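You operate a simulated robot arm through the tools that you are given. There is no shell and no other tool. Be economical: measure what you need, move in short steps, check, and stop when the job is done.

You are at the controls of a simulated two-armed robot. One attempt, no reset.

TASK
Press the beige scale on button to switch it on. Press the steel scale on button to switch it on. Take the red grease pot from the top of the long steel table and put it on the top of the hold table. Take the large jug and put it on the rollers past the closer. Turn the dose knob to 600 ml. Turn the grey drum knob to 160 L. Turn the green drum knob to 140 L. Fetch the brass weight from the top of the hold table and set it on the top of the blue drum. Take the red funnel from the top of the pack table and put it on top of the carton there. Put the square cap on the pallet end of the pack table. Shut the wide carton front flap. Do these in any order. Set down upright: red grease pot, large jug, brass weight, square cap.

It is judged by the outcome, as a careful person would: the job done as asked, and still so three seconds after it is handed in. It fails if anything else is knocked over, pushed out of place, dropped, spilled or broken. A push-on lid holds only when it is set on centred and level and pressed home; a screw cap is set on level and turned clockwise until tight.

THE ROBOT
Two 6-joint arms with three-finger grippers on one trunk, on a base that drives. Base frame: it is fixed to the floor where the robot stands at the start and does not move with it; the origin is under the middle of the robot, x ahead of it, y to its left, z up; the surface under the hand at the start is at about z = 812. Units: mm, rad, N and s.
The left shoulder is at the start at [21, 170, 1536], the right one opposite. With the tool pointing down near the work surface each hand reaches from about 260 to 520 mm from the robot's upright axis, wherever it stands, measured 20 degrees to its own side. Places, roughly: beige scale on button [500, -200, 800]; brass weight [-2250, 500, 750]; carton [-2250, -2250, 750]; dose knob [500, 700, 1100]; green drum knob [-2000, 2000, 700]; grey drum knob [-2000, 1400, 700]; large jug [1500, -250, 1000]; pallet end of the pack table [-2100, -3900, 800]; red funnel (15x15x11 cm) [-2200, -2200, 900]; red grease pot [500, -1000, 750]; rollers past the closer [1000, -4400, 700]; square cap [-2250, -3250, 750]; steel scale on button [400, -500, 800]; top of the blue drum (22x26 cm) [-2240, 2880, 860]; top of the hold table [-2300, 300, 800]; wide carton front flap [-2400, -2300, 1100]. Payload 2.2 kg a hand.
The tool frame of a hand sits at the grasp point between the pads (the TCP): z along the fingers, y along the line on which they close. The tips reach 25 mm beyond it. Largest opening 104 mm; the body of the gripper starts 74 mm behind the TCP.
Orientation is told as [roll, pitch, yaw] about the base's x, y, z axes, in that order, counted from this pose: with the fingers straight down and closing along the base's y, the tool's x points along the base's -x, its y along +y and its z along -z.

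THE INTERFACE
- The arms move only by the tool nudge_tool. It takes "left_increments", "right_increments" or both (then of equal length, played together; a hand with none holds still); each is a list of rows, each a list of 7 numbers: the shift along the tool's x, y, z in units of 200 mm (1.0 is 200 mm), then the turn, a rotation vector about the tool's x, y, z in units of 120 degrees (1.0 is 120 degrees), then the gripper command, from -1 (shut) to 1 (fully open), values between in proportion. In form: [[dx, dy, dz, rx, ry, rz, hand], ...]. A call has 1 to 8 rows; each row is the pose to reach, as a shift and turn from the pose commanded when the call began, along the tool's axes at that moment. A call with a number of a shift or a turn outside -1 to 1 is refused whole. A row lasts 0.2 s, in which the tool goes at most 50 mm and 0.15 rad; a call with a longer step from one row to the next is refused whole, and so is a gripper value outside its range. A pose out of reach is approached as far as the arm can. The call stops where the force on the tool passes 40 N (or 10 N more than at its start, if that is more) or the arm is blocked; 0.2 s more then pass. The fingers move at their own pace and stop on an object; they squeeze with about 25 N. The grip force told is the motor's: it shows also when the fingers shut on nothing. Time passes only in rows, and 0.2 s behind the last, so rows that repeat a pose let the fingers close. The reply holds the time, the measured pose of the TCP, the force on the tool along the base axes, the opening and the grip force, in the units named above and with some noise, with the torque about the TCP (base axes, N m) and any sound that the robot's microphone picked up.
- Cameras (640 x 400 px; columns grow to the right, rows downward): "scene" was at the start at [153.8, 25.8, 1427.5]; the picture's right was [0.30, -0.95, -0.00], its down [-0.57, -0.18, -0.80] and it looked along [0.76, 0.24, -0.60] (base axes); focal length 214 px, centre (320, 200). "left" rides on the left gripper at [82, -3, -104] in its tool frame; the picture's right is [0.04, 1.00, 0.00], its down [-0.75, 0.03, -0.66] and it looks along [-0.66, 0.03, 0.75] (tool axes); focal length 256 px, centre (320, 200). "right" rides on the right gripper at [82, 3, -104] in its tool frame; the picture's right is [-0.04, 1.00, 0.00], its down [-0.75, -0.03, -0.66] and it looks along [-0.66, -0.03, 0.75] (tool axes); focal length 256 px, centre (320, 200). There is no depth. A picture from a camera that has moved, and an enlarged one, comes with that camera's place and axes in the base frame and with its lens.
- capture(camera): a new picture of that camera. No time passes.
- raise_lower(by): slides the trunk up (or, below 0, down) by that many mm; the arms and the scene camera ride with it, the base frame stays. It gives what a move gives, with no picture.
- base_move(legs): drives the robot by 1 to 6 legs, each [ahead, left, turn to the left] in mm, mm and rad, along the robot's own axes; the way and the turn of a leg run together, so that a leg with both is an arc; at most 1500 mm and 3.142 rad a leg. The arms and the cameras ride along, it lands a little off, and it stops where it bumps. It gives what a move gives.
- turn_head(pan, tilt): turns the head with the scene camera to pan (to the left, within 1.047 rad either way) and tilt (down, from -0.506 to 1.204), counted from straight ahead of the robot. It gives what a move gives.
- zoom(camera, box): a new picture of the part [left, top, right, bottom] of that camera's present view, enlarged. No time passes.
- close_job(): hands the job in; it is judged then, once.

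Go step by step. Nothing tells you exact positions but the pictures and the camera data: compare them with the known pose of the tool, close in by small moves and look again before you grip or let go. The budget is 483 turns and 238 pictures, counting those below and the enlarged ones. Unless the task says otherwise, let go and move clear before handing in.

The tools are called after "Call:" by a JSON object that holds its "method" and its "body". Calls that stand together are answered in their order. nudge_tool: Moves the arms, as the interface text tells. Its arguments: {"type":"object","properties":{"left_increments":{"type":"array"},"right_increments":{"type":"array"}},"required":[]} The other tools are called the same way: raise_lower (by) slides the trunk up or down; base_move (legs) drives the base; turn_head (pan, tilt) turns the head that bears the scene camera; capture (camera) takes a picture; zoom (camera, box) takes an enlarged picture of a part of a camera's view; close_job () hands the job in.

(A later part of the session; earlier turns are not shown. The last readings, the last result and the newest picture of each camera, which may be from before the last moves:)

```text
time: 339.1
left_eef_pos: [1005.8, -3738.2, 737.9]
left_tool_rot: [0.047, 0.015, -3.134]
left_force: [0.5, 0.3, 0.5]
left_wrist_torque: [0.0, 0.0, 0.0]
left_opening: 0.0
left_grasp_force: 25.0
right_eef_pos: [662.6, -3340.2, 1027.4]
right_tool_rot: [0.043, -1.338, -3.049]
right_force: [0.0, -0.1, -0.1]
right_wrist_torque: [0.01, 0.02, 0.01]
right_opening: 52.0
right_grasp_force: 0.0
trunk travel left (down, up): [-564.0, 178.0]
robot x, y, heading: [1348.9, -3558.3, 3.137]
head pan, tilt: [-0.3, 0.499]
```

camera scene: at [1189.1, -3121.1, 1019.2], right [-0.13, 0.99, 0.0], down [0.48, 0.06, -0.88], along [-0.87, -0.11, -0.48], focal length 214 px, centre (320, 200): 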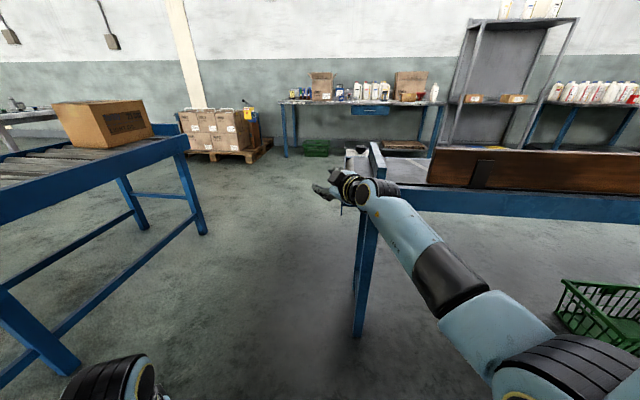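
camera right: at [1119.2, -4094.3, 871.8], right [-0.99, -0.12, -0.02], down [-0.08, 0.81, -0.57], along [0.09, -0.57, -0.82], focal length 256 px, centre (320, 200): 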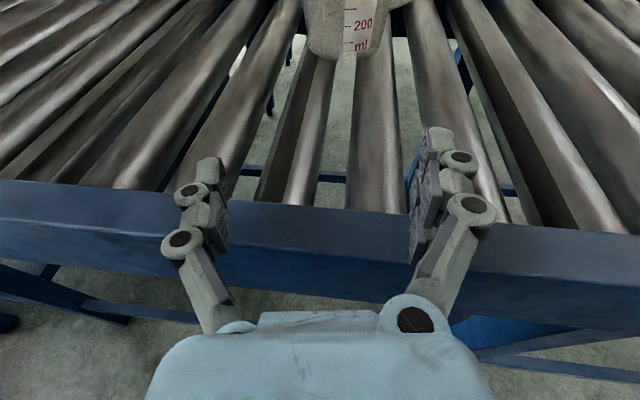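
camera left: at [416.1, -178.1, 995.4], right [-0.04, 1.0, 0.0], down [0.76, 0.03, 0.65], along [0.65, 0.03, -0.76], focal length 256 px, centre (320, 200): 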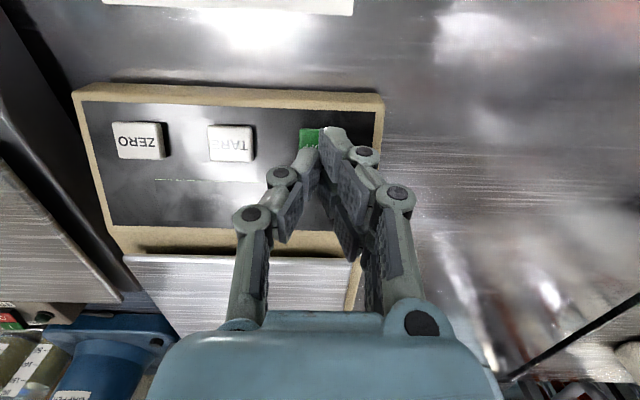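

Call:
{"method": "nudge_tool", "body": {"right_increments": [[0.1, 0, -0.12, 0, 0.07, 0, 0], [0.2, 0, -0.24, 0, 0.14, 0, 0], [0.3, 0, -0.36, 0, 0.21, 0, 0], [0.4, 0, -0.48, 0, 0.28, 0, 0], [0.5, 0, -0.6, 0, 0.35, 0, 0], [0.6, 0, -0.72, 0, 0.42, 0, 0], [0.75, 0, -0.84, 0, 0.49, 0, 0], [0.89, 0, -0.96, 0, 0.56, 0, 0]]}}

Call:
{"method": "nudge_tool", "body": {"right_increments": [[0, 0, 0, 0, 0.05, 0, 0], [0, 0, 0, 0, 0.08, 0, 0]]}}

Call:
{"method": "base_move", "body": {"legs": [[1450, 0, 0], [1200, 0, 0]]}}

Call:
{"method": "turn_head", "body": {"pan": 0, "tilt": 0.5}}

Call:
{"method": "capture", "body": {"camera": "scene"}}

```text
time: 340.9
left_eef_pos: [1006.8, -3737.5, 739.5]
left_tool_rot: [0.046, 0.013, -3.135]
left_force: [0.1, 0.0, 1.6]
left_wrist_torque: [0.0, -0.01, -0.01]
left_opening: 0.2
left_grasp_force: 24.7
right_eef_pos: [891.5, -3254.8, 898.8]
right_tool_rot: [0.041, -0.169, -2.985]
right_force: [0.2, 0.3, 0.8]
right_wrist_torque: [0.0, -0.01, -0.01]
right_opening: 51.7
right_grasp_force: 0.1
right hand out of reach, approached as far as the arm can: row 1, 2, 3, 4, 5, 6, 7, 8
trunk travel left (down, up): [-564.0, 178.0]
robot x, y, heading: [1347.5, -3556.1, 3.132]
head pan, tilt: [-0.3, 0.499]
```

```text
time: 341.5
left_eef_pos: [1006.7, -3737.9, 738.8]
left_tool_rot: [0.047, 0.014, -3.133]
left_force: [0.5, 0.4, -0.1]
left_wrist_torque: [-0.01, -0.03, 0.02]
left_opening: 0.0
left_grasp_force: 24.8
right_eef_pos: [900.7, -3229.2, 905.3]
right_tool_rot: [0.03, -0.002, -3.002]
right_force: [-0.4, 0.6, -0.8]
right_wrist_torque: [0.04, -0.01, -0.01]
right_opening: 51.9
right_grasp_force: 0.1
right hand out of reach, approached as far as the arm can: row 1, 2
trunk travel left (down, up): [-564.0, 178.0]
robot x, y, heading: [1350.2, -3556.8, 3.133]
head pan, tilt: [-0.3, 0.499]
```

```text
time: 354.4
left_eef_pos: [-1638.6, -3727.0, 739.3]
left_tool_rot: [0.047, 0.014, -3.126]
left_force: [0.8, 0.4, 0.3]
left_wrist_torque: [0.0, -0.02, -0.03]
left_opening: 0.0
left_grasp_force: 24.9
right_eef_pos: [-1745.8, -3217.2, 906.1]
right_tool_rot: [0.029, -0.003, -2.994]
right_force: [0.9, 0.0, 0.6]
right_wrist_torque: [0.01, -0.01, 0.01]
right_opening: 52.0
right_grasp_force: 0.0
trunk travel left (down, up): [-564.0, 178.0]
robot x, y, heading: [-1295.6, -3544.0, 3.142]
head pan, tilt: [-0.3, 0.499]
```

```text
time: 355.2
left_eef_pos: [-1637.2, -3726.3, 738.6]
left_tool_rot: [0.046, 0.014, -3.128]
left_force: [0.1, 0.4, -0.3]
left_wrist_torque: [0.02, 0.01, 0.0]
left_opening: 0.0
left_grasp_force: 25.4
right_eef_pos: [-1746.4, -3217.4, 905.0]
right_tool_rot: [0.029, -0.004, -2.995]
right_force: [-0.6, -0.2, 0.0]
right_wrist_torque: [0.0, -0.02, -0.01]
right_opening: 52.2
right_grasp_force: 0.1
trunk travel left (down, up): [-564.0, 178.0]
robot x, y, heading: [-1294.8, -3539.9, 3.14]
head pan, tilt: [0.0, 0.499]
```

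```text
72 pictures are left
camera scene: at [-1458.0, -3542.1, 1275.2], right [0.0, 1.0, 0.0], down [0.48, 0.0, -0.88], along [-0.88, 0.0, -0.48], focal length 214 px, centre (320, 200)
```

scene: 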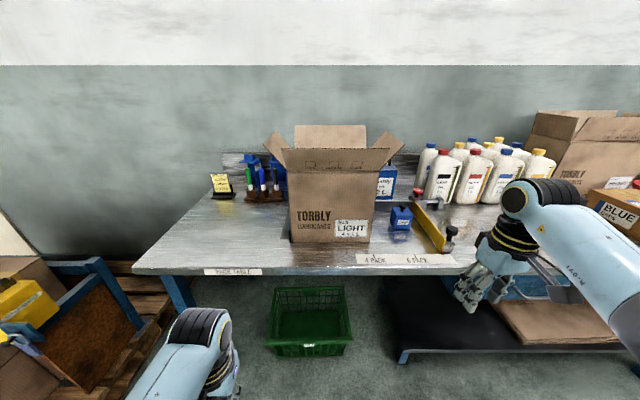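

Call:
{"method": "zoom", "body": {"camera": "scene", "box": [190, 110, 510, 310]}}

```text
2.00 times, centred on (350, 210) of scene
camera zoom: at [-1458.0, -3542.1, 1275.2], right [0.0, 1.0, 0.0], down [0.48, 0.0, -0.88], along [-0.88, 0.0, -0.48], focal length 429 px, centre (260, 180)
```

zoom: 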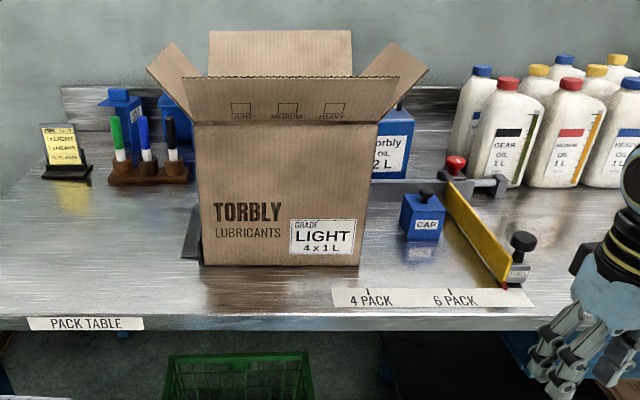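

The blue square "CAP" block with a black knob stands beside the yellow fence at about (-2118,-3234). I'll use the left hand: raise up, extend it, and move in.

Call:
{"method": "raise_lower", "body": {"by": 178}}

Call:
{"method": "nudge_tool", "body": {"left_increments": [[-0.15, 0, -0.15, 0, 0, 0, 0], [-0.3, 0, -0.3, 0, 0, 0, 0], [-0.45, 0, -0.45, 0, 0, 0, 0], [-0.5, 0, -0.6, 0, 0, 0, 0]]}}

Call:
{"method": "base_move", "body": {"legs": [[0, -460, 0], [330, 0, 0]]}}

Call:
{"method": "capture", "body": {"camera": "scene"}}

Call:
{"method": "capture", "body": {"camera": "left"}}

```text
time: 357.2
left_eef_pos: [-1637.5, -3727.8, 916.3]
left_tool_rot: [0.047, 0.014, -3.126]
left_force: [0.7, -0.2, 0.0]
left_wrist_torque: [-0.02, 0.02, -0.01]
left_opening: 0.1
left_grasp_force: 25.0
right_eef_pos: [-1745.0, -3217.2, 1082.2]
right_tool_rot: [0.034, -0.005, -2.995]
right_force: [1.1, 0.2, -0.9]
right_wrist_torque: [-0.01, -0.02, 0.0]
right_opening: 52.1
right_grasp_force: 0.1
trunk travel left (down, up): [-742.0, 0.0]
robot x, y, heading: [-1295.0, -3540.4, 3.137]
head pan, tilt: [0.0, 0.499]
```

```text
time: 358.2
left_eef_pos: [-1737.2, -3727.1, 1032.9]
left_tool_rot: [0.054, 0.017, -3.123]
left_force: [-0.4, 0.7, -0.3]
left_wrist_torque: [0.01, 0.01, 0.02]
left_opening: 51.6
left_grasp_force: 0.0
right_eef_pos: [-1745.2, -3217.1, 1083.6]
right_tool_rot: [0.032, -0.005, -2.995]
right_force: [0.0, -0.1, -0.7]
right_wrist_torque: [-0.03, 0.03, -0.01]
right_opening: 52.0
right_grasp_force: 0.1
trunk travel left (down, up): [-742.0, 0.0]
robot x, y, heading: [-1294.0, -3542.4, 3.14]
head pan, tilt: [0.0, 0.499]
```

```text
time: 362.7
left_eef_pos: [-2074.1, -3261.6, 1033.8]
left_tool_rot: [0.053, 0.013, -3.131]
left_force: [0.2, -0.6, 0.5]
left_wrist_torque: [-0.01, 0.0, 0.03]
left_opening: 52.3
left_grasp_force: 0.0
right_eef_pos: [-2076.0, -2752.4, 1083.5]
right_tool_rot: [0.03, -0.003, -3.004]
right_force: [0.3, 0.1, 0.4]
right_wrist_torque: [-0.01, 0.0, -0.01]
right_opening: 52.0
right_grasp_force: 0.1
trunk travel left (down, up): [-742.0, 0.0]
robot x, y, heading: [-1630.8, -3079.7, 3.134]
head pan, tilt: [0.0, 0.499]
```

```text
70 pictures are left
camera scene: at [-1790.4, -3079.4, 1453.8], right [0.01, 1.0, 0.0], down [0.48, 0.0, -0.88], along [-0.88, 0.01, -0.48], focal length 214 px, centre (320, 200)
```

scene: 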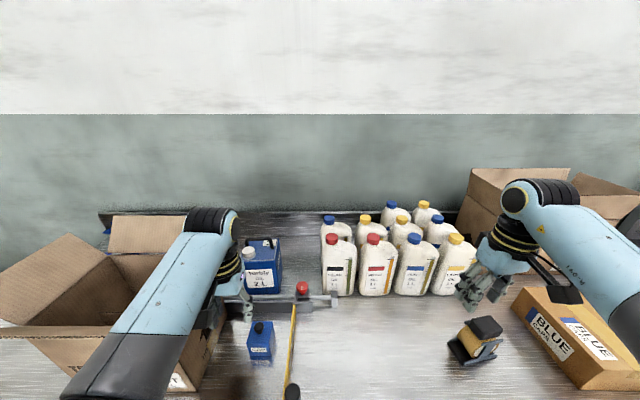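

```text
69 pictures are left
camera left: at [-1993.1, -3252.7, 1139.8], right [0.05, -1.0, 0.05], down [-0.76, 0.0, 0.65], along [-0.64, -0.07, -0.76], focal length 256 px, centre (320, 200)
```

left: 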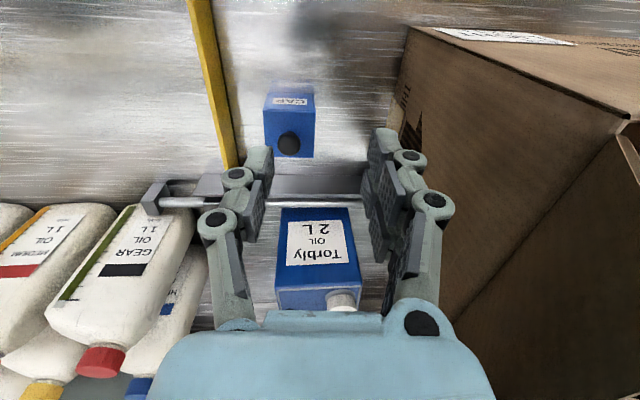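

Cap block at about (-2131,-3237), some 60 mm square. I'll line up the left hand over it.

Call:
{"method": "base_move", "body": {"legs": [[20, 0, 0]]}}

Call:
{"method": "nudge_tool", "body": {"left_increments": [[-0.1, -0.06, 0, -0.012, 0, 0, 0.6], [-0.185, -0.123, 0, -0.025, 0, 0, 0.6], [-0.185, -0.123, 0.2, -0.025, 0, 0, 0.6], [-0.185, -0.123, 0.4, -0.025, 0, 0, 0.6]]}}

Call:
{"method": "capture", "body": {"camera": "left"}}

```text
time: 363.5
left_eef_pos: [-2091.0, -3263.6, 1035.8]
left_tool_rot: [0.056, 0.012, -3.134]
left_force: [0.0, -0.4, -0.3]
left_wrist_torque: [0.01, 0.02, 0.01]
left_opening: 52.1
left_grasp_force: 0.0
right_eef_pos: [-2093.7, -2751.7, 1083.8]
right_tool_rot: [0.032, -0.005, -3.002]
right_force: [-0.9, 0.0, 0.0]
right_wrist_torque: [-0.02, 0.04, 0.0]
right_opening: 52.1
right_grasp_force: 0.1
trunk travel left (down, up): [-742.0, 0.0]
robot x, y, heading: [-1650.4, -3077.7, 3.135]
head pan, tilt: [0.0, 0.499]
```

```text
time: 364.5
left_eef_pos: [-2130.5, -3239.0, 954.7]
left_tool_rot: [0.105, 0.012, -3.133]
left_force: [-0.2, -0.1, 0.0]
left_wrist_torque: [0.01, -0.03, 0.01]
left_opening: 83.2
left_grasp_force: 0.0
right_eef_pos: [-2095.2, -2751.3, 1082.9]
right_tool_rot: [0.032, -0.004, -3.001]
right_force: [0.2, -0.7, -0.1]
right_wrist_torque: [-0.01, -0.02, -0.02]
right_opening: 52.0
right_grasp_force: 0.1
trunk travel left (down, up): [-742.0, 0.0]
robot x, y, heading: [-1648.1, -3073.8, 3.135]
head pan, tilt: [0.0, 0.499]
```

```text
68 pictures are left
camera left: at [-2050.1, -3224.2, 1058.3], right [0.05, -0.99, 0.11], down [-0.76, 0.03, 0.65], along [-0.65, -0.11, -0.75], focal length 256 px, centre (320, 200)
```

left: 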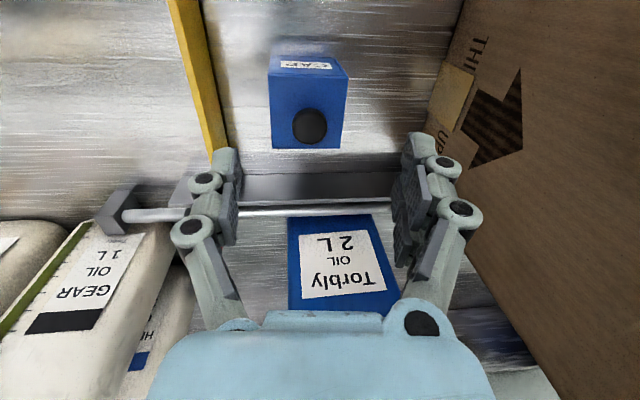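

Call:
{"method": "nudge_tool", "body": {"left_increments": [[0, 0, 0, 0.025, 0, 0, 0.6], [0, 0, 0, 0.05, -0.005, 0, 0.6]]}}

Call:
{"method": "nudge_tool", "body": {"left_increments": [[0, 0, 0.2, 0, 0, 0, 0.6], [0, 0, 0.35, 0, 0, 0, 0.6]]}}

Call:
{"method": "capture", "body": {"camera": "left"}}

```text
time: 365.1
left_eef_pos: [-2128.0, -3242.9, 953.5]
left_tool_rot: [0.002, 0.003, -3.131]
left_force: [-0.7, 0.0, 0.2]
left_wrist_torque: [0.02, 0.03, -0.03]
left_opening: 83.2
left_grasp_force: 0.0
right_eef_pos: [-2094.2, -2753.2, 1082.5]
right_tool_rot: [0.031, -0.004, -3.002]
right_force: [-0.3, -0.8, 0.5]
right_wrist_torque: [0.01, 0.0, 0.01]
right_opening: 52.0
right_grasp_force: 0.1
trunk travel left (down, up): [-742.0, 0.0]
robot x, y, heading: [-1652.3, -3080.7, 3.136]
head pan, tilt: [0.0, 0.499]
```

```text
time: 365.7
left_eef_pos: [-2128.5, -3245.2, 882.1]
left_tool_rot: [0.003, 0.004, -3.133]
left_force: [0.1, 0.1, -1.0]
left_wrist_torque: [-0.01, -0.01, 0.01]
left_opening: 83.0
left_grasp_force: 0.1
right_eef_pos: [-2096.2, -2751.3, 1082.4]
right_tool_rot: [0.031, -0.003, -3.002]
right_force: [0.0, 0.8, -0.5]
right_wrist_torque: [-0.02, 0.0, 0.02]
right_opening: 51.9
right_grasp_force: 0.0
trunk travel left (down, up): [-742.0, 0.0]
robot x, y, heading: [-1646.7, -3081.9, 3.134]
head pan, tilt: [0.0, 0.499]
```

```text
67 pictures are left
camera left: at [-2047.7, -3239.3, 987.1], right [0.05, -1.0, 0.0], down [-0.76, -0.04, 0.65], along [-0.65, -0.03, -0.76], focal length 256 px, centre (320, 200)
```

left: 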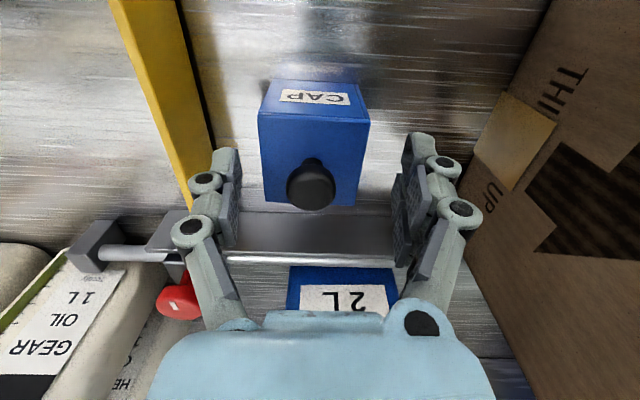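

Call:
{"method": "nudge_tool", "body": {"left_increments": [[-0.01, -0.03, 0.0, 0, 0, 0, 0.6], [-0.015, -0.03, 0.12, 0, 0, 0, 0.6], [-0.015, -0.03, 0.23, 0, 0, 0, 0.6], [-0.015, -0.03, 0.23, 0, 0, 0, -1], [-0.015, -0.03, 0.23, 0, 0, 0, -1], [-0.015, -0.03, 0.23, 0, 0, 0, -1]]}}

Call:
{"method": "nudge_tool", "body": {"left_increments": [[0, 0, -0.03, 0, 0, 0, -1], [0, 0, -0.1, 0, 0, 0, -1], [0, 0, -0.25, 0, 0, 0, -1], [0, 0, -0.45, 0, 0, 0, -1], [0, 0, -0.65, 0, 0, 0, -1]]}}

Call:
{"method": "capture", "body": {"camera": "left"}}

```text
time: 367.1
left_eef_pos: [-2117.0, -3242.7, 856.1]
left_tool_rot: [0.002, 0.001, -3.132]
left_force: [0.1, 0.0, 3.8]
left_wrist_torque: [0.04, 0.02, -0.03]
left_opening: 57.2
left_grasp_force: 24.7
left hand out of reach, approached as far as the arm can: row 2, 3, 4, 5, 6
right_eef_pos: [-2094.9, -2751.1, 1082.7]
right_tool_rot: [0.031, -0.005, -3.003]
right_force: [-0.2, 0.5, -0.5]
right_wrist_torque: [0.01, -0.02, -0.03]
right_opening: 52.1
right_grasp_force: 0.1
trunk travel left (down, up): [-742.0, 0.0]
robot x, y, heading: [-1647.2, -3082.7, 3.133]
head pan, tilt: [0.0, 0.499]
```

```text
time: 368.3
left_eef_pos: [-2117.0, -3241.8, 984.8]
left_tool_rot: [0.004, 0.005, -3.135]
left_force: [0.6, -0.2, 0.3]
left_wrist_torque: [0.02, -0.01, -0.01]
left_opening: 57.0
left_grasp_force: 24.8
right_eef_pos: [-2094.7, -2752.4, 1082.5]
right_tool_rot: [0.031, -0.003, -3.005]
right_force: [0.1, 0.5, 0.1]
right_wrist_torque: [-0.01, 0.0, -0.02]
right_opening: 52.1
right_grasp_force: 0.0
trunk travel left (down, up): [-742.0, 0.0]
robot x, y, heading: [-1651.5, -3076.6, 3.134]
head pan, tilt: [0.0, 0.499]
```

```text
66 pictures are left
camera left: at [-2036.0, -3237.1, 1089.6], right [0.05, -1.0, 0.0], down [-0.76, -0.03, 0.65], along [-0.65, -0.03, -0.76], focal length 256 px, centre (320, 200)
```

left: 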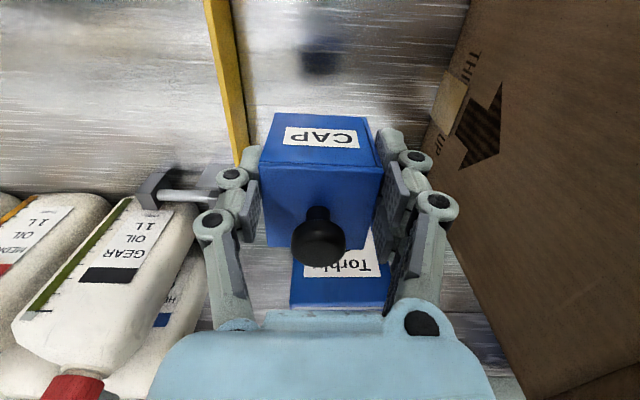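

The cap block is held. I'll back off, tuck in the right arm, and carry the block to the left (pallet) end.

Call:
{"method": "base_move", "body": {"legs": [[-400, 0, 0]]}}

Call:
{"method": "nudge_tool", "body": {"right_increments": [[0.05, 0, 0.15, 0, 0, 0, 0], [0.1, 0, 0.35, 0, 0, 0, 0], [0.2, 0, 0.55, 0, 0, 0, 0], [0.3, 0, 0.7, 0, 0, 0, 0], [0.45, 0, 0.85, 0, 0, 0, 0], [0.6, 0, 0.95, 0, 0, 0, 0], [0.77, 0, 1.0, 0, 0, 0, 0]]}}

Call:
{"method": "base_move", "body": {"legs": [[0, 680, 0]]}}

Call:
{"method": "capture", "body": {"camera": "scene"}}

```text
time: 370.8
left_eef_pos: [-1712.7, -3244.4, 985.1]
left_tool_rot: [0.004, 0.001, -3.132]
left_force: [0.0, -1.2, -1.0]
left_wrist_torque: [-0.01, 0.01, 0.01]
left_opening: 57.0
left_grasp_force: 25.0
right_eef_pos: [-1690.9, -2753.7, 1082.3]
right_tool_rot: [0.032, -0.004, -3.003]
right_force: [-0.5, 0.4, 1.2]
right_wrist_torque: [-0.02, 0.02, -0.01]
right_opening: 52.1
right_grasp_force: 0.0
trunk travel left (down, up): [-742.0, 0.0]
robot x, y, heading: [-1244.2, -3079.2, 3.136]
head pan, tilt: [0.0, 0.499]
```

```text
time: 372.4
left_eef_pos: [-1712.6, -3244.5, 986.0]
left_tool_rot: [0.003, 0.003, -3.133]
left_force: [0.5, 0.2, -1.2]
left_wrist_torque: [-0.01, 0.03, 0.02]
left_opening: 57.2
left_grasp_force: 25.0
right_eef_pos: [-1537.5, -2739.6, 881.3]
right_tool_rot: [0.032, -0.005, -3.003]
right_force: [-0.1, 0.7, 0.5]
right_wrist_torque: [0.02, 0.02, 0.01]
right_opening: 52.2
right_grasp_force: 0.1
right hand out of reach, approached as far as the arm can: row 2, 3, 4
trunk travel left (down, up): [-742.0, 0.0]
robot x, y, heading: [-1243.4, -3079.2, 3.136]
head pan, tilt: [0.0, 0.499]
```

```text
time: 376.2
left_eef_pos: [-1716.3, -3928.0, 985.6]
left_tool_rot: [0.002, 0.002, -3.129]
left_force: [-0.4, -0.3, -0.7]
left_wrist_torque: [-0.01, -0.03, -0.05]
left_opening: 56.9
left_grasp_force: 25.0
right_eef_pos: [-1542.8, -3422.1, 881.9]
right_tool_rot: [0.031, -0.003, -3.0]
right_force: [-0.2, 0.5, 0.6]
right_wrist_torque: [-0.02, -0.02, -0.01]
right_opening: 52.2
right_grasp_force: 0.0
trunk travel left (down, up): [-742.0, 0.0]
robot x, y, heading: [-1247.5, -3765.9, 3.144]
head pan, tilt: [0.0, 0.499]
```

```text
65 pictures are left
camera scene: at [-1408.3, -3765.2, 1453.8], right [0.0, 1.0, 0.0], down [0.48, 0.0, -0.88], along [-0.88, 0.0, -0.48], focal length 214 px, centre (320, 200)
```

scene: 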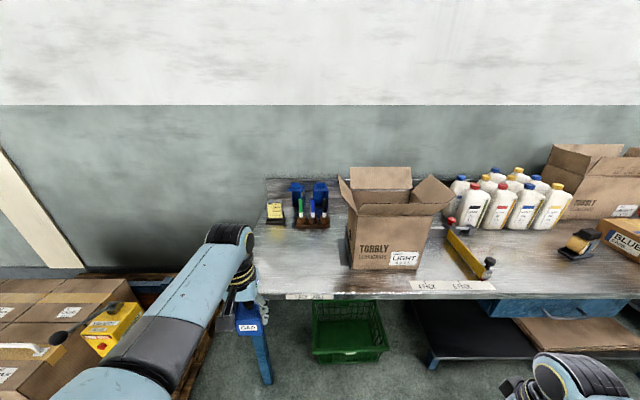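

Call:
{"method": "base_move", "body": {"legs": [[344, -35, 0]]}}

Call:
{"method": "nudge_tool", "body": {"left_increments": [[0, 0, 0.2, 0, 0, 0, -1], [0, 0, 0.35, 0, 0, 0, -1]]}}

Call:
{"method": "capture", "body": {"camera": "left"}}

```text
time: 378.4
left_eef_pos: [-2060.1, -3893.4, 984.2]
left_tool_rot: [0.003, 0.003, -3.129]
left_force: [-1.2, 0.1, -0.1]
left_wrist_torque: [0.0, -0.01, -0.02]
left_opening: 56.9
left_grasp_force: 24.8
right_eef_pos: [-1886.8, -3387.6, 881.8]
right_tool_rot: [0.032, -0.004, -2.998]
right_force: [-0.2, -0.2, 0.1]
right_wrist_torque: [-0.05, -0.02, -0.04]
right_opening: 51.9
right_grasp_force: 0.1
trunk travel left (down, up): [-742.0, 0.0]
robot x, y, heading: [-1590.0, -3730.8, 3.146]
head pan, tilt: [0.0, 0.499]
```

```text
time: 379.0
left_eef_pos: [-2061.8, -3892.3, 915.5]
left_tool_rot: [0.002, 0.002, -3.128]
left_force: [0.2, -0.2, -0.1]
left_wrist_torque: [0.01, -0.04, -0.03]
left_opening: 56.9
left_grasp_force: 24.2
right_eef_pos: [-1886.6, -3386.6, 881.7]
right_tool_rot: [0.031, -0.003, -2.999]
right_force: [0.6, 0.4, -0.1]
right_wrist_torque: [-0.01, -0.02, -0.03]
right_opening: 51.9
right_grasp_force: 0.1
trunk travel left (down, up): [-742.0, 0.0]
robot x, y, heading: [-1590.3, -3729.9, 3.139]
head pan, tilt: [0.0, 0.499]
```

```text
64 pictures are left
camera left: at [-1979.6, -3887.9, 1019.7], right [0.05, -1.0, 0.0], down [-0.76, -0.04, 0.65], along [-0.65, -0.04, -0.76], focal length 256 px, centre (320, 200)
```

left: 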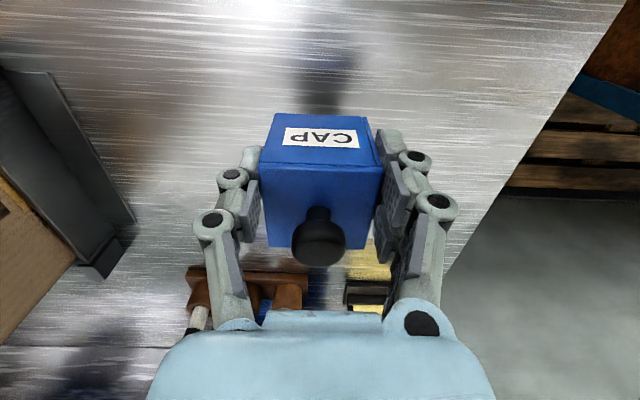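

Clear space below. Lowering to contact.

Call:
{"method": "nudge_tool", "body": {"left_increments": [[0, 0, 0.15, 0, 0, 0, -1], [0, 0, 0.24, 0, 0, 0, -1], [0, 0, 0.27, 0, 0, 0, -1], [0, 0, 0.29, 0, 0, 0, -1], [0, 0, 0.31, 0, 0, 0, -1], [0, 0, 0.33, 0, 0, 0, -1]]}}

```text
time: 380.4
left_eef_pos: [-2058.9, -3892.7, 855.1]
left_tool_rot: [0.003, -0.002, -3.129]
left_force: [-3.2, -2.0, 18.2]
left_wrist_torque: [0.24, -0.09, 0.01]
left_opening: 57.2
left_grasp_force: 25.5
left hand out of reach, approached as far as the arm can: row 6
right_eef_pos: [-1886.4, -3386.8, 882.5]
right_tool_rot: [0.031, -0.005, -2.998]
right_force: [-0.5, -0.4, -0.1]
right_wrist_torque: [-0.01, 0.0, -0.01]
right_opening: 52.0
right_grasp_force: 0.1
trunk travel left (down, up): [-742.0, 0.0]
robot x, y, heading: [-1593.0, -3730.7, 3.138]
head pan, tilt: [0.0, 0.499]
```

Call:
{"method": "nudge_tool", "body": {"left_increments": [[0, 0, 0, 0, 0, 0, 0.6], [0, 0, 0, 0, 0, 0, 0.6], [0, 0, -0.15, 0, 0, 0, 0.6], [0, 0, -0.35, 0, 0, 0, 0.6], [0, 0, -0.55, 0, 0, 0, 0.6], [0, 0, -0.75, 0, 0, 0, 0.6]]}}

Call:
{"method": "capture", "body": {"camera": "left"}}

```text
time: 381.8
left_eef_pos: [-2058.5, -3893.3, 1004.8]
left_tool_rot: [0.007, 0.003, -3.128]
left_force: [0.1, 0.0, -0.2]
left_wrist_torque: [0.01, 0.01, -0.02]
left_opening: 83.0
left_grasp_force: 0.0
right_eef_pos: [-1886.3, -3385.7, 882.2]
right_tool_rot: [0.032, -0.004, -2.998]
right_force: [1.5, 0.2, -0.3]
right_wrist_torque: [-0.03, 0.01, -0.02]
right_opening: 52.2
right_grasp_force: 0.1
trunk travel left (down, up): [-742.0, 0.0]
robot x, y, heading: [-1594.5, -3727.8, 3.142]
head pan, tilt: [0.0, 0.499]
```

```text
63 pictures are left
camera left: at [-1978.1, -3888.4, 1109.4], right [0.05, -1.0, 0.01], down [-0.76, -0.04, 0.65], along [-0.65, -0.04, -0.76], focal length 256 px, centre (320, 200)
```

left: 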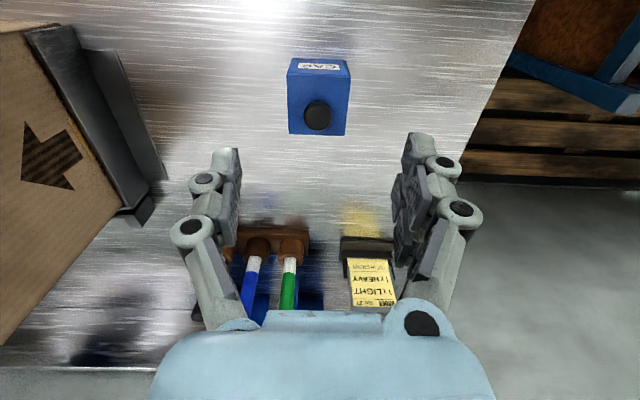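

The cap stands on the pallet end. Now to the right end of the table for the funnel and the carton.

Call:
{"method": "base_move", "body": {"legs": [[-450, 0, 0], [0, -1450, 0]]}}

Call:
{"method": "capture", "body": {"camera": "scene"}}

```text
time: 391.3
left_eef_pos: [-1608.0, -2469.7, 1004.4]
left_tool_rot: [0.005, 0.004, -3.117]
left_force: [-0.3, -0.2, 0.9]
left_wrist_torque: [0.0, 0.0, -0.02]
left_opening: 83.1
left_grasp_force: 0.1
right_eef_pos: [-1442.3, -1959.2, 881.7]
right_tool_rot: [0.032, -0.003, -2.987]
right_force: [0.2, 0.5, 0.7]
right_wrist_torque: [0.01, 0.01, 0.0]
right_opening: 51.9
right_grasp_force: 0.1
trunk travel left (down, up): [-742.0, 0.0]
robot x, y, heading: [-1141.2, -2300.1, -3.132]
head pan, tilt: [0.0, 0.499]
```

```text
62 pictures are left
camera scene: at [-1303.8, -2300.6, 1453.8], right [-0.01, 1.0, 0.0], down [0.48, 0.0, -0.88], along [-0.88, -0.01, -0.48], focal length 214 px, centre (320, 200)
```

scene: 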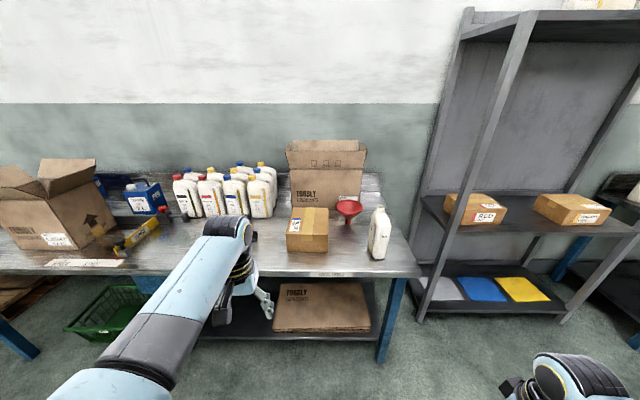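

Call:
{"method": "zoom", "body": {"camera": "scene", "box": [250, 120, 410, 280]}}

```text
2.50 times, centred on (330, 200) of scene
camera zoom: at [-1303.8, -2300.6, 1453.8], right [-0.01, 1.0, 0.0], down [0.48, 0.0, -0.88], along [-0.88, -0.01, -0.48], focal length 536 px, centre (295, 200)
```

zoom: 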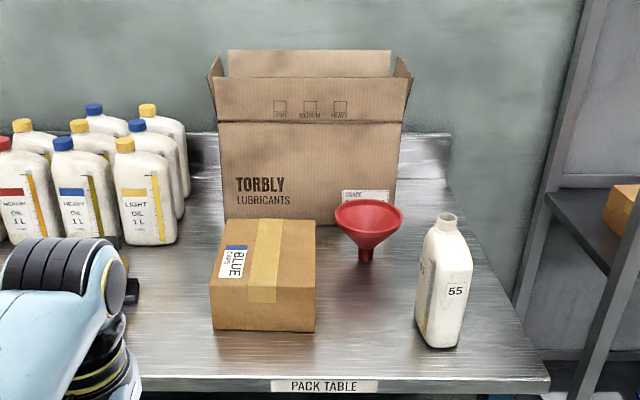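

The red funnel stands at about (-2252,-2160); the closed BLUE CAPS carton top is at z≈894, centre (-2139,-2356). I'll orient the right hand to pinch the funnel's near rim: raise it, roll 90°, then tilt forward.

Call:
{"method": "nudge_tool", "body": {"right_increments": [[-0.1, 0.08, -0.15, 0, 0, 0.05, 0.2], [-0.22, 0.16, -0.3, 0, 0, 0.1, 0.2], [-0.35, 0.24, -0.45, 0, 0, 0.15, 0.2], [-0.5, 0.32, -0.6, 0, 0, 0.2, 0.2], [-0.65, 0.42, -0.75, 0, 0, 0.25, 0.2], [-0.8, 0.5, -0.9, 0, 0, 0.3, 0.2], [-0.9, 0.55, -1.0, 0, 0, 0.36, 0.2]]}}

Call:
{"method": "nudge_tool", "body": {"right_increments": [[0, 0, 0, 0, 0, 0.07, 0.2], [0, 0, 0, 0, 0, 0.14, 0.2], [0, 0, 0, 0, 0, 0.21, 0.2], [0, 0, 0, 0, 0, 0.28, 0.2], [0, 0, 0, 0, 0, 0.35, 0.2], [0, 0, 0, 0, 0, 0.42, 0.2], [0, 0, 0, 0, 0, 0.46, 0.2]]}}

Call:
{"method": "nudge_tool", "body": {"right_increments": [[0, 0, 0, -0.065, 0, 0, 0.2], [0, 0, 0, -0.13, 0, 0, 0.2], [0, 0, 0, -0.195, 0, 0, 0.2], [0, 0, 0, -0.26, 0, 0, 0.2], [0, 0, 0, -0.308, 0, 0, 0.2]]}}

```text
time: 392.9
left_eef_pos: [-1610.2, -2469.4, 1004.5]
left_tool_rot: [0.005, 0.002, -3.116]
left_force: [0.2, -0.2, -0.4]
left_wrist_torque: [0.01, 0.01, 0.01]
left_opening: 82.9
left_grasp_force: 0.1
right_eef_pos: [-1691.1, -1891.1, 978.5]
right_tool_rot: [0.072, 0.007, 2.897]
right_force: [0.5, 0.1, 0.7]
right_wrist_torque: [0.0, 0.02, 0.04]
right_opening: 62.1
right_grasp_force: 0.0
right hand out of reach, approached as far as the arm can: row 1, 2, 3, 4, 5, 6, 7
trunk travel left (down, up): [-742.0, 0.0]
robot x, y, heading: [-1142.5, -2300.4, -3.14]
head pan, tilt: [0.0, 0.499]
```

```text
time: 394.5
left_eef_pos: [-1607.8, -2468.9, 1003.7]
left_tool_rot: [0.007, 0.001, -3.117]
left_force: [-0.4, -1.0, 0.2]
left_wrist_torque: [0.0, 0.09, 0.0]
left_opening: 83.2
left_grasp_force: 0.0
right_eef_pos: [-1533.6, -1757.9, 874.7]
right_tool_rot: [0.311, 0.001, 2.162]
right_force: [-0.1, 0.1, 0.4]
right_wrist_torque: [0.02, -0.09, 0.02]
right_opening: 62.5
right_grasp_force: 0.1
right hand out of reach, approached as far as the arm can: row 1, 2, 3, 4, 5, 6, 7
trunk travel left (down, up): [-742.0, 0.0]
robot x, y, heading: [-1140.8, -2300.5, -3.128]
head pan, tilt: [0.0, 0.499]
```

```text
time: 395.7
left_eef_pos: [-1604.5, -2467.3, 1006.3]
left_tool_rot: [0.008, -0.004, -3.114]
left_force: [2.1, -0.7, 0.4]
left_wrist_torque: [0.03, 0.13, 0.0]
left_opening: 83.4
left_grasp_force: 0.3
right_eef_pos: [-1497.2, -1797.0, 931.2]
right_tool_rot: [0.955, 0.001, 2.162]
right_force: [-2.5, -1.1, 2.3]
right_wrist_torque: [0.11, -0.28, 0.07]
right_opening: 62.6
right_grasp_force: 0.3
right hand out of reach, approached as far as the arm can: row 1, 2, 3, 4, 5
trunk travel left (down, up): [-742.0, 0.0]
robot x, y, heading: [-1139.6, -2300.7, -3.132]
head pan, tilt: [0.0, 0.499]
```

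The arm was driven into an awkward region. I'll undo those rotations and bring the hand back to a natural pose first.

Call:
{"method": "nudge_tool", "body": {"right_increments": [[0, 0, 0, 0.07, 0, 0, 0.2], [0, 0, 0, 0.14, 0, 0, 0.2], [0, 0, 0, 0.21, 0, 0, 0.2], [0, 0, 0, 0.28, 0, 0, 0.2], [0, 0, 0, 0.35, 0, 0, 0.2], [0, 0, 0, 0.42, 0, 0, 0.2], [0, 0, 0, 0.456, 0, 0, 0.2]]}}

Call:
{"method": "nudge_tool", "body": {"right_increments": [[0, 0, 0, 0, 0, -0.07, 0.2], [0, 0, 0, 0, 0, -0.14, 0.2], [0, 0, 0, 0, 0, -0.21, 0.2], [0, 0, 0, 0, 0, -0.28, 0.2], [0, 0, 0, 0, 0, -0.35, 0.2], [0, 0, 0, 0, 0, -0.42, 0.2], [0, 0, 0, 0, 0, -0.465, 0.2]]}}

```text
time: 397.3
left_eef_pos: [-1610.8, -2471.1, 1003.5]
left_tool_rot: [0.005, 0.003, -3.115]
left_force: [-0.4, -0.3, -1.0]
left_wrist_torque: [-0.02, -0.04, 0.02]
left_opening: 83.1
left_grasp_force: 0.0
right_eef_pos: [-1483.4, -1719.4, 863.2]
right_tool_rot: [0.157, -0.021, 2.241]
right_force: [0.0, -0.2, -0.2]
right_wrist_torque: [0.01, -0.03, 0.01]
right_opening: 62.5
right_grasp_force: 0.0
right hand out of reach, approached as far as the arm can: row 2, 3, 4, 5, 6, 7
trunk travel left (down, up): [-742.0, 0.0]
robot x, y, heading: [-1142.4, -2300.2, -3.13]
head pan, tilt: [0.0, 0.499]
```

```text
time: 398.9
left_eef_pos: [-1609.3, -2469.3, 1003.2]
left_tool_rot: [0.005, 0.004, -3.118]
left_force: [-0.3, -0.3, 0.8]
left_wrist_torque: [-0.02, 0.03, 0.01]
left_opening: 83.1
left_grasp_force: 0.0
right_eef_pos: [-1481.8, -1719.0, 863.3]
right_tool_rot: [0.072, -0.144, -3.072]
right_force: [-0.4, -0.4, 0.3]
right_wrist_torque: [0.02, -0.02, 0.03]
right_opening: 62.5
right_grasp_force: 0.0
trunk travel left (down, up): [-742.0, 0.0]
robot x, y, heading: [-1145.0, -2297.1, -3.133]
head pan, tilt: [0.0, 0.499]
```

Call:
{"method": "nudge_tool", "body": {"right_increments": [[-0.05, 0.2, 0, 0, 0.01, 0, 0.2], [-0.1, 0.4, 0, 0.01, 0.02, 0, 0.2], [-0.15, 0.6, 0, 0.02, 0.04, 0, 0.2], [-0.2, 0.8, 0, 0.03, 0.055, 0, 0.2], [-0.25, 0.98, 0, 0.034, 0.069, 0, 0.2]]}}

Call:
{"method": "nudge_tool", "body": {"right_increments": [[-0.1, 0.2, -0.05, 0, 0, 0, 0.2], [-0.2, 0.4, -0.1, 0, 0, 0, 0.2], [-0.3, 0.6, -0.15, 0, 0, 0, 0.2], [-0.4, 0.8, -0.25, 0, 0, 0, 0.2], [-0.45, 0.98, -0.33, 0, 0, 0, 0.2]]}}

```text
time: 400.1
left_eef_pos: [-1610.2, -2469.9, 1002.2]
left_tool_rot: [0.004, 0.004, -3.116]
left_force: [-0.4, 0.0, 0.7]
left_wrist_torque: [0.03, -0.03, 0.01]
left_opening: 83.2
left_grasp_force: 0.1
right_eef_pos: [-1558.5, -1898.2, 832.8]
right_tool_rot: [-0.001, 0.005, -3.07]
right_force: [0.5, 0.2, 0.4]
right_wrist_torque: [0.01, 0.03, -0.03]
right_opening: 62.5
right_grasp_force: 0.0
right hand out of reach, approached as far as the arm can: row 1, 2, 3, 4, 5
trunk travel left (down, up): [-742.0, 0.0]
robot x, y, heading: [-1140.6, -2301.8, -3.133]
head pan, tilt: [0.0, 0.499]
```

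```text
time: 401.3
left_eef_pos: [-1609.1, -2470.8, 1003.7]
left_tool_rot: [0.002, 0.004, -3.115]
left_force: [-0.7, 0.2, -0.1]
left_wrist_torque: [0.01, -0.02, -0.02]
left_opening: 83.2
left_grasp_force: 0.0
right_eef_pos: [-1641.7, -2081.9, 878.3]
right_tool_rot: [0.18, -0.007, 3.067]
right_force: [1.4, 1.3, -1.2]
right_wrist_torque: [-0.13, 0.09, -0.05]
right_opening: 62.3
right_grasp_force: 0.0
right hand out of reach, approached as far as the arm can: row 1, 2, 3, 4, 5
trunk travel left (down, up): [-742.0, 0.0]
robot x, y, heading: [-1142.7, -2299.3, -3.13]
head pan, tilt: [0.0, 0.499]
```

The right arm is in a poor joint branch, so I'll use the left hand for the funnel. Rolling it 90° and tilting forward here in the open.

Call:
{"method": "nudge_tool", "body": {"left_increments": [[0, 0, 0, 0, 0, -0.07, 0.2], [0, 0, 0, 0, 0, -0.14, 0.2], [0, 0, 0, 0, 0, -0.21, 0.2], [0, 0, 0, 0, 0, -0.28, 0.2], [0, 0, 0, 0, 0, -0.35, 0.2], [0, 0, 0, 0, 0, -0.42, 0.2], [0, 0, 0, 0, 0, -0.49, 0.2], [0, 0, 0, 0, 0, -0.56, 0.2]]}}

```text
time: 403.1
left_eef_pos: [-1609.0, -2468.0, 1004.6]
left_tool_rot: [0.007, -0.004, -1.942]
left_force: [-0.2, 0.1, -0.2]
left_wrist_torque: [0.0, -0.01, -0.02]
left_opening: 62.6
left_grasp_force: 0.1
right_eef_pos: [-1641.8, -2082.0, 878.9]
right_tool_rot: [0.184, -0.008, 3.068]
right_force: [0.2, -0.8, -0.2]
right_wrist_torque: [-0.01, -0.02, 0.0]
right_opening: 62.1
right_grasp_force: 0.1
trunk travel left (down, up): [-742.0, 0.0]
robot x, y, heading: [-1140.9, -2298.3, -3.132]
head pan, tilt: [0.0, 0.499]
```

Call:
{"method": "nudge_tool", "body": {"left_increments": [[0, 0, 0, 0, 0, -0.065, 0.2], [0, 0, 0, 0, 0, -0.13, 0.2], [0, 0, 0, 0, 0, -0.19, 0.2]]}}

Call:
{"method": "nudge_tool", "body": {"left_increments": [[0, -0.1, 0, 0.06, 0, 0, 0.2], [0, -0.2, 0, 0.12, 0, 0, 0.2], [0, -0.3, 0, 0.18, 0, 0, 0.2], [0, -0.4, 0, 0.24, 0, 0, 0.2], [0, -0.4, 0, 0.308, 0, 0, 0.2]]}}

```text
time: 403.9
left_eef_pos: [-1609.1, -2468.7, 1004.0]
left_tool_rot: [0.002, -0.007, -1.545]
left_force: [-0.1, -0.3, -0.2]
left_wrist_torque: [-0.02, -0.01, 0.0]
left_opening: 62.5
left_grasp_force: 0.1
right_eef_pos: [-1642.3, -2081.2, 879.1]
right_tool_rot: [0.184, -0.007, 3.069]
right_force: [1.1, 0.3, 0.0]
right_wrist_torque: [0.03, -0.01, 0.02]
right_opening: 62.5
right_grasp_force: 0.0
trunk travel left (down, up): [-742.0, 0.0]
robot x, y, heading: [-1142.5, -2298.7, -3.137]
head pan, tilt: [0.0, 0.499]
```

```text
time: 405.1
left_eef_pos: [-1688.7, -2473.5, 1005.0]
left_tool_rot: [-0.646, -0.008, -1.544]
left_force: [0.6, -0.1, -0.5]
left_wrist_torque: [0.03, -0.03, 0.01]
left_opening: 62.2
left_grasp_force: 0.1
right_eef_pos: [-1642.2, -2082.7, 879.1]
right_tool_rot: [0.185, -0.01, 3.069]
right_force: [-0.8, -0.2, 0.6]
right_wrist_torque: [0.01, 0.03, -0.03]
right_opening: 62.5
right_grasp_force: 0.0
trunk travel left (down, up): [-742.0, 0.0]
robot x, y, heading: [-1139.4, -2300.7, -3.129]
head pan, tilt: [0.0, 0.499]
```

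Call:
{"method": "nudge_tool", "body": {"left_increments": [[0, -0.06, -0.08, 0, 0, 0, 0.2], [0, -0.12, -0.16, 0, 0, 0, 0.2]]}}

Call:
{"method": "base_move", "body": {"legs": [[0, -313, 0], [400, 0, 0]]}}

Call:
{"method": "capture", "body": {"camera": "scene"}}

Call:
{"method": "capture", "body": {"camera": "left"}}

```text
time: 405.7
left_eef_pos: [-1691.5, -2483.2, 1045.3]
left_tool_rot: [-0.649, -0.025, -1.541]
left_force: [-0.3, -0.2, 0.1]
left_wrist_torque: [-0.02, -0.01, -0.01]
left_opening: 62.2
left_grasp_force: 0.0
right_eef_pos: [-1641.6, -2081.4, 878.7]
right_tool_rot: [0.185, -0.007, 3.068]
right_force: [0.6, 0.1, 0.6]
right_wrist_torque: [-0.01, 0.02, 0.0]
right_opening: 62.2
right_grasp_force: 0.1
trunk travel left (down, up): [-742.0, 0.0]
robot x, y, heading: [-1138.4, -2298.0, -3.138]
head pan, tilt: [0.0, 0.499]
```

```text
time: 409.9
left_eef_pos: [-2091.2, -2175.4, 1042.2]
left_tool_rot: [-0.64, -0.026, -1.541]
left_force: [0.4, 0.5, 0.5]
left_wrist_torque: [-0.01, 0.0, -0.01]
left_opening: 62.5
left_grasp_force: 0.1
right_eef_pos: [-2044.5, -1773.4, 878.3]
right_tool_rot: [0.186, -0.008, 3.069]
right_force: [-0.4, 0.6, -0.5]
right_wrist_torque: [-0.01, 0.02, -0.01]
right_opening: 62.6
right_grasp_force: 0.2
trunk travel left (down, up): [-742.0, 0.0]
robot x, y, heading: [-1543.5, -1990.5, -3.13]
head pan, tilt: [0.0, 0.499]
```

```text
60 pictures are left
camera scene: at [-1706.8, -1992.0, 1453.8], right [-0.01, 1.0, 0.0], down [0.48, 0.0, -0.88], along [-0.88, -0.01, -0.48], focal length 214 px, centre (320, 200)
```

scene: 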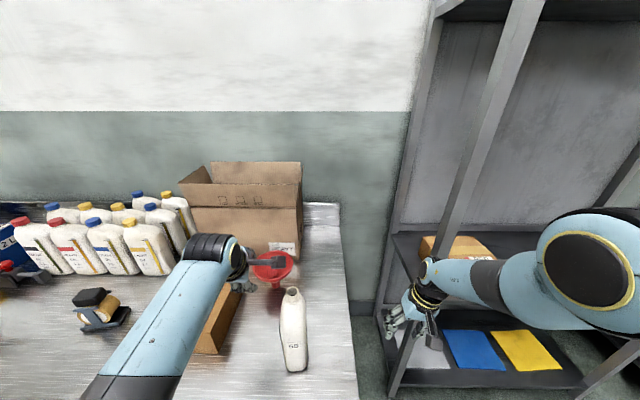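

```text
59 pictures are left
camera left: at [-2034.0, -2088.3, 1125.4], right [0.8, 0.05, -0.6], down [0.44, -0.73, 0.53], along [-0.41, -0.68, -0.6], focal length 256 px, centre (320, 200)
```

left: 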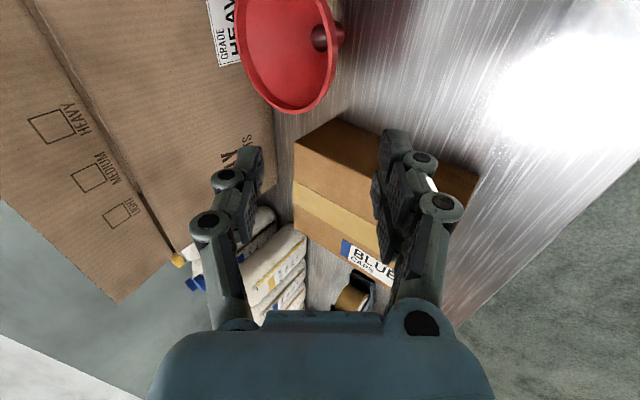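

The view matches my funnel estimate (centre (-2252,-2160), rim z≈897). I'll move the base 60 mm forward and lower to the pre-pinch pose.

Call:
{"method": "base_move", "body": {"legs": [[60, 0, 0]]}}

Call:
{"method": "nudge_tool", "body": {"left_increments": [[0.04, 0.1, 0.14, 0, 0, 0, 0.2], [0.076, 0.2, 0.3, 0, 0, 0, 0.2], [0.076, 0.32, 0.465, 0, 0, 0, 0.2]]}}

Call:
{"method": "capture", "body": {"camera": "left"}}

```text
time: 410.8
left_eef_pos: [-2149.8, -2175.6, 1041.7]
left_tool_rot: [-0.641, -0.029, -1.543]
left_force: [-0.8, -0.1, -0.4]
left_wrist_torque: [0.02, 0.01, 0.01]
left_opening: 62.3
left_grasp_force: 0.0
right_eef_pos: [-2105.2, -1774.9, 878.0]
right_tool_rot: [0.182, -0.009, 3.067]
right_force: [-0.1, -0.2, -0.5]
right_wrist_torque: [-0.01, -0.04, -0.03]
right_opening: 62.5
right_grasp_force: 0.0
trunk travel left (down, up): [-742.0, 0.0]
robot x, y, heading: [-1602.8, -1994.5, -3.131]
head pan, tilt: [0.0, 0.499]
```

```text
time: 411.6
left_eef_pos: [-2156.1, -2164.0, 929.0]
left_tool_rot: [-0.641, -0.026, -1.54]
left_force: [0.6, 0.5, 0.3]
left_wrist_torque: [0.0, -0.01, -0.02]
left_opening: 62.5
left_grasp_force: 0.1
right_eef_pos: [-2103.8, -1774.2, 878.3]
right_tool_rot: [0.183, -0.01, 3.068]
right_force: [0.0, -0.1, 0.1]
right_wrist_torque: [0.0, -0.03, -0.03]
right_opening: 62.2
right_grasp_force: 0.2
trunk travel left (down, up): [-742.0, 0.0]
robot x, y, heading: [-1604.0, -1993.1, -3.134]
head pan, tilt: [0.0, 0.499]
```

```text
58 pictures are left
camera left: at [-2098.6, -2077.4, 1012.7], right [0.8, 0.05, -0.6], down [0.44, -0.73, 0.53], along [-0.41, -0.68, -0.6], focal length 256 px, centre (320, 200)
```

left: 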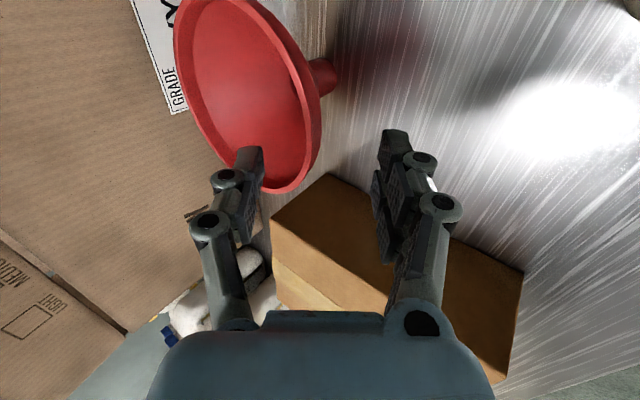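

The rim lies between the fingers. Advance along the tool and close.

Call:
{"method": "nudge_tool", "body": {"left_increments": [[0, 0, 0.1, 0, 0, 0, 0.2], [0, 0, 0.2, 0, 0, 0, 0.2], [0, 0, 0.27, 0, 0, 0, 0.2]]}}

Call:
{"method": "nudge_tool", "body": {"left_increments": [[0, 0, 0, 0, 0, 0, -0.3], [0, 0, 0, 0, 0, 0, -1], [0, 0, 0, 0, 0, 0, -1], [0, 0, 0, 0, 0, 0, -1]]}}

Call:
{"method": "capture", "body": {"camera": "left"}}

```text
time: 412.4
left_eef_pos: [-2188.0, -2165.7, 886.1]
left_tool_rot: [-0.642, -0.031, -1.54]
left_force: [0.2, 0.2, -0.4]
left_wrist_torque: [-0.03, 0.02, 0.0]
left_opening: 62.3
left_grasp_force: 0.1
right_eef_pos: [-2105.4, -1774.4, 878.6]
right_tool_rot: [0.186, -0.006, 3.068]
right_force: [0.0, 1.0, -0.6]
right_wrist_torque: [0.0, -0.01, 0.01]
right_opening: 62.4
right_grasp_force: 0.0
trunk travel left (down, up): [-742.0, 0.0]
robot x, y, heading: [-1604.7, -1992.8, -3.13]
head pan, tilt: [0.0, 0.499]
```

```text
time: 413.4
left_eef_pos: [-2185.6, -2166.4, 887.4]
left_tool_rot: [-0.642, -0.031, -1.538]
left_force: [-0.1, -1.2, -0.1]
left_wrist_torque: [-0.04, 0.0, -0.03]
left_opening: 6.0
left_grasp_force: 25.0
right_eef_pos: [-2105.1, -1773.3, 878.3]
right_tool_rot: [0.184, -0.01, 3.068]
right_force: [0.6, 0.3, 0.6]
right_wrist_torque: [0.0, 0.02, 0.05]
right_opening: 62.8
right_grasp_force: 0.0
trunk travel left (down, up): [-742.0, 0.0]
robot x, y, heading: [-1604.8, -1991.2, -3.133]
head pan, tilt: [0.0, 0.499]
```

```text
57 pictures are left
camera left: at [-2129.8, -2079.8, 970.1], right [0.8, 0.05, -0.6], down [0.44, -0.72, 0.53], along [-0.41, -0.69, -0.6], focal length 256 px, centre (320, 200)
```

left: 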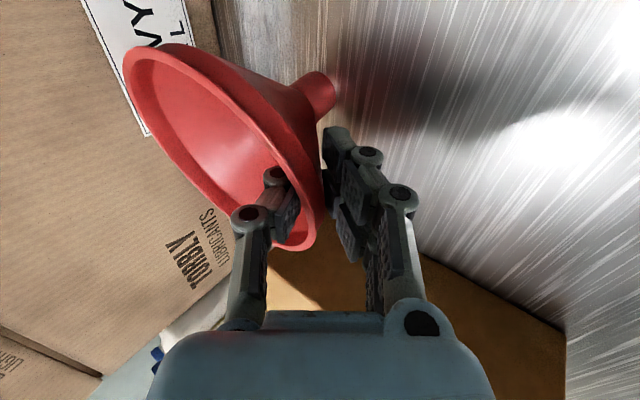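

Pinched (6 mm). Lifting straight up.

Call:
{"method": "nudge_tool", "body": {"left_increments": [[0, -0.03, -0.04, 0, 0, 0, -1], [0, -0.1, -0.133, 0, 0, 0, -1], [0, -0.2, -0.266, 0, 0, 0, -1], [0, -0.3, -0.4, 0, 0, 0, -1], [0, -0.42, -0.56, 0, 0, 0, -1], [0, -0.51, -0.68, 0, 0, 0, -1]]}}

Call:
{"method": "capture", "body": {"camera": "left"}}

Call:
{"method": "capture", "body": {"camera": "scene"}}

```text
time: 414.8
left_eef_pos: [-2191.5, -2176.8, 1059.2]
left_tool_rot: [-0.648, -0.051, -1.537]
left_force: [-0.1, -0.4, -0.1]
left_wrist_torque: [-0.01, 0.0, 0.01]
left_opening: 6.0
left_grasp_force: 24.9
right_eef_pos: [-2103.9, -1774.0, 878.1]
right_tool_rot: [0.184, -0.008, 3.069]
right_force: [-0.5, -0.1, 0.0]
right_wrist_torque: [-0.01, -0.03, -0.01]
right_opening: 62.1
right_grasp_force: 0.0
trunk travel left (down, up): [-742.0, 0.0]
robot x, y, heading: [-1604.2, -1992.3, -3.135]
head pan, tilt: [0.0, 0.499]
```

```text
56 pictures are left
camera left: at [-2135.4, -2088.2, 1140.2], right [0.79, 0.04, -0.61], down [0.45, -0.71, 0.54], along [-0.41, -0.7, -0.58], focal length 256 px, centre (320, 200)
```

left: 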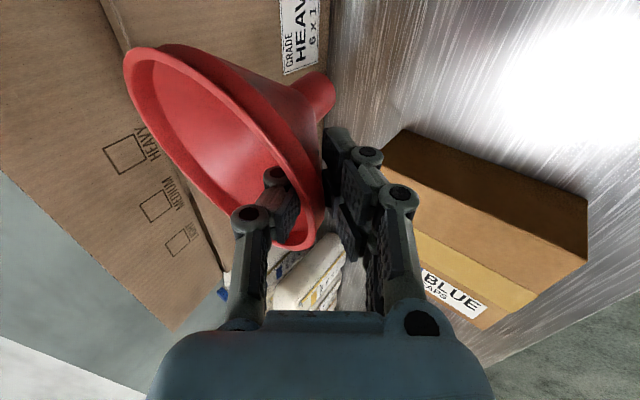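

```text
55 pictures are left
camera scene: at [-1765.9, -1992.6, 1453.8], right [-0.01, 1.0, 0.0], down [0.48, 0.0, -0.88], along [-0.88, -0.01, -0.48], focal length 214 px, centre (320, 200)
```

scene: 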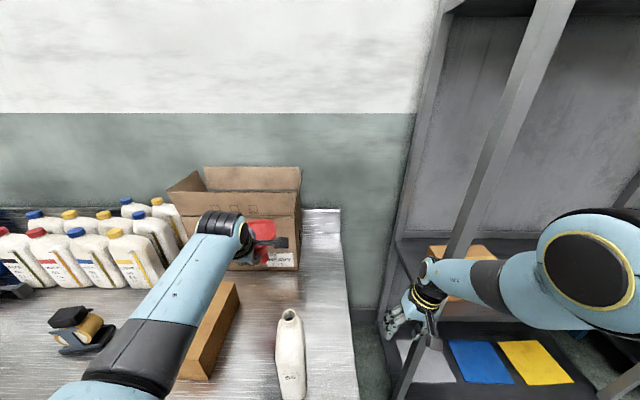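

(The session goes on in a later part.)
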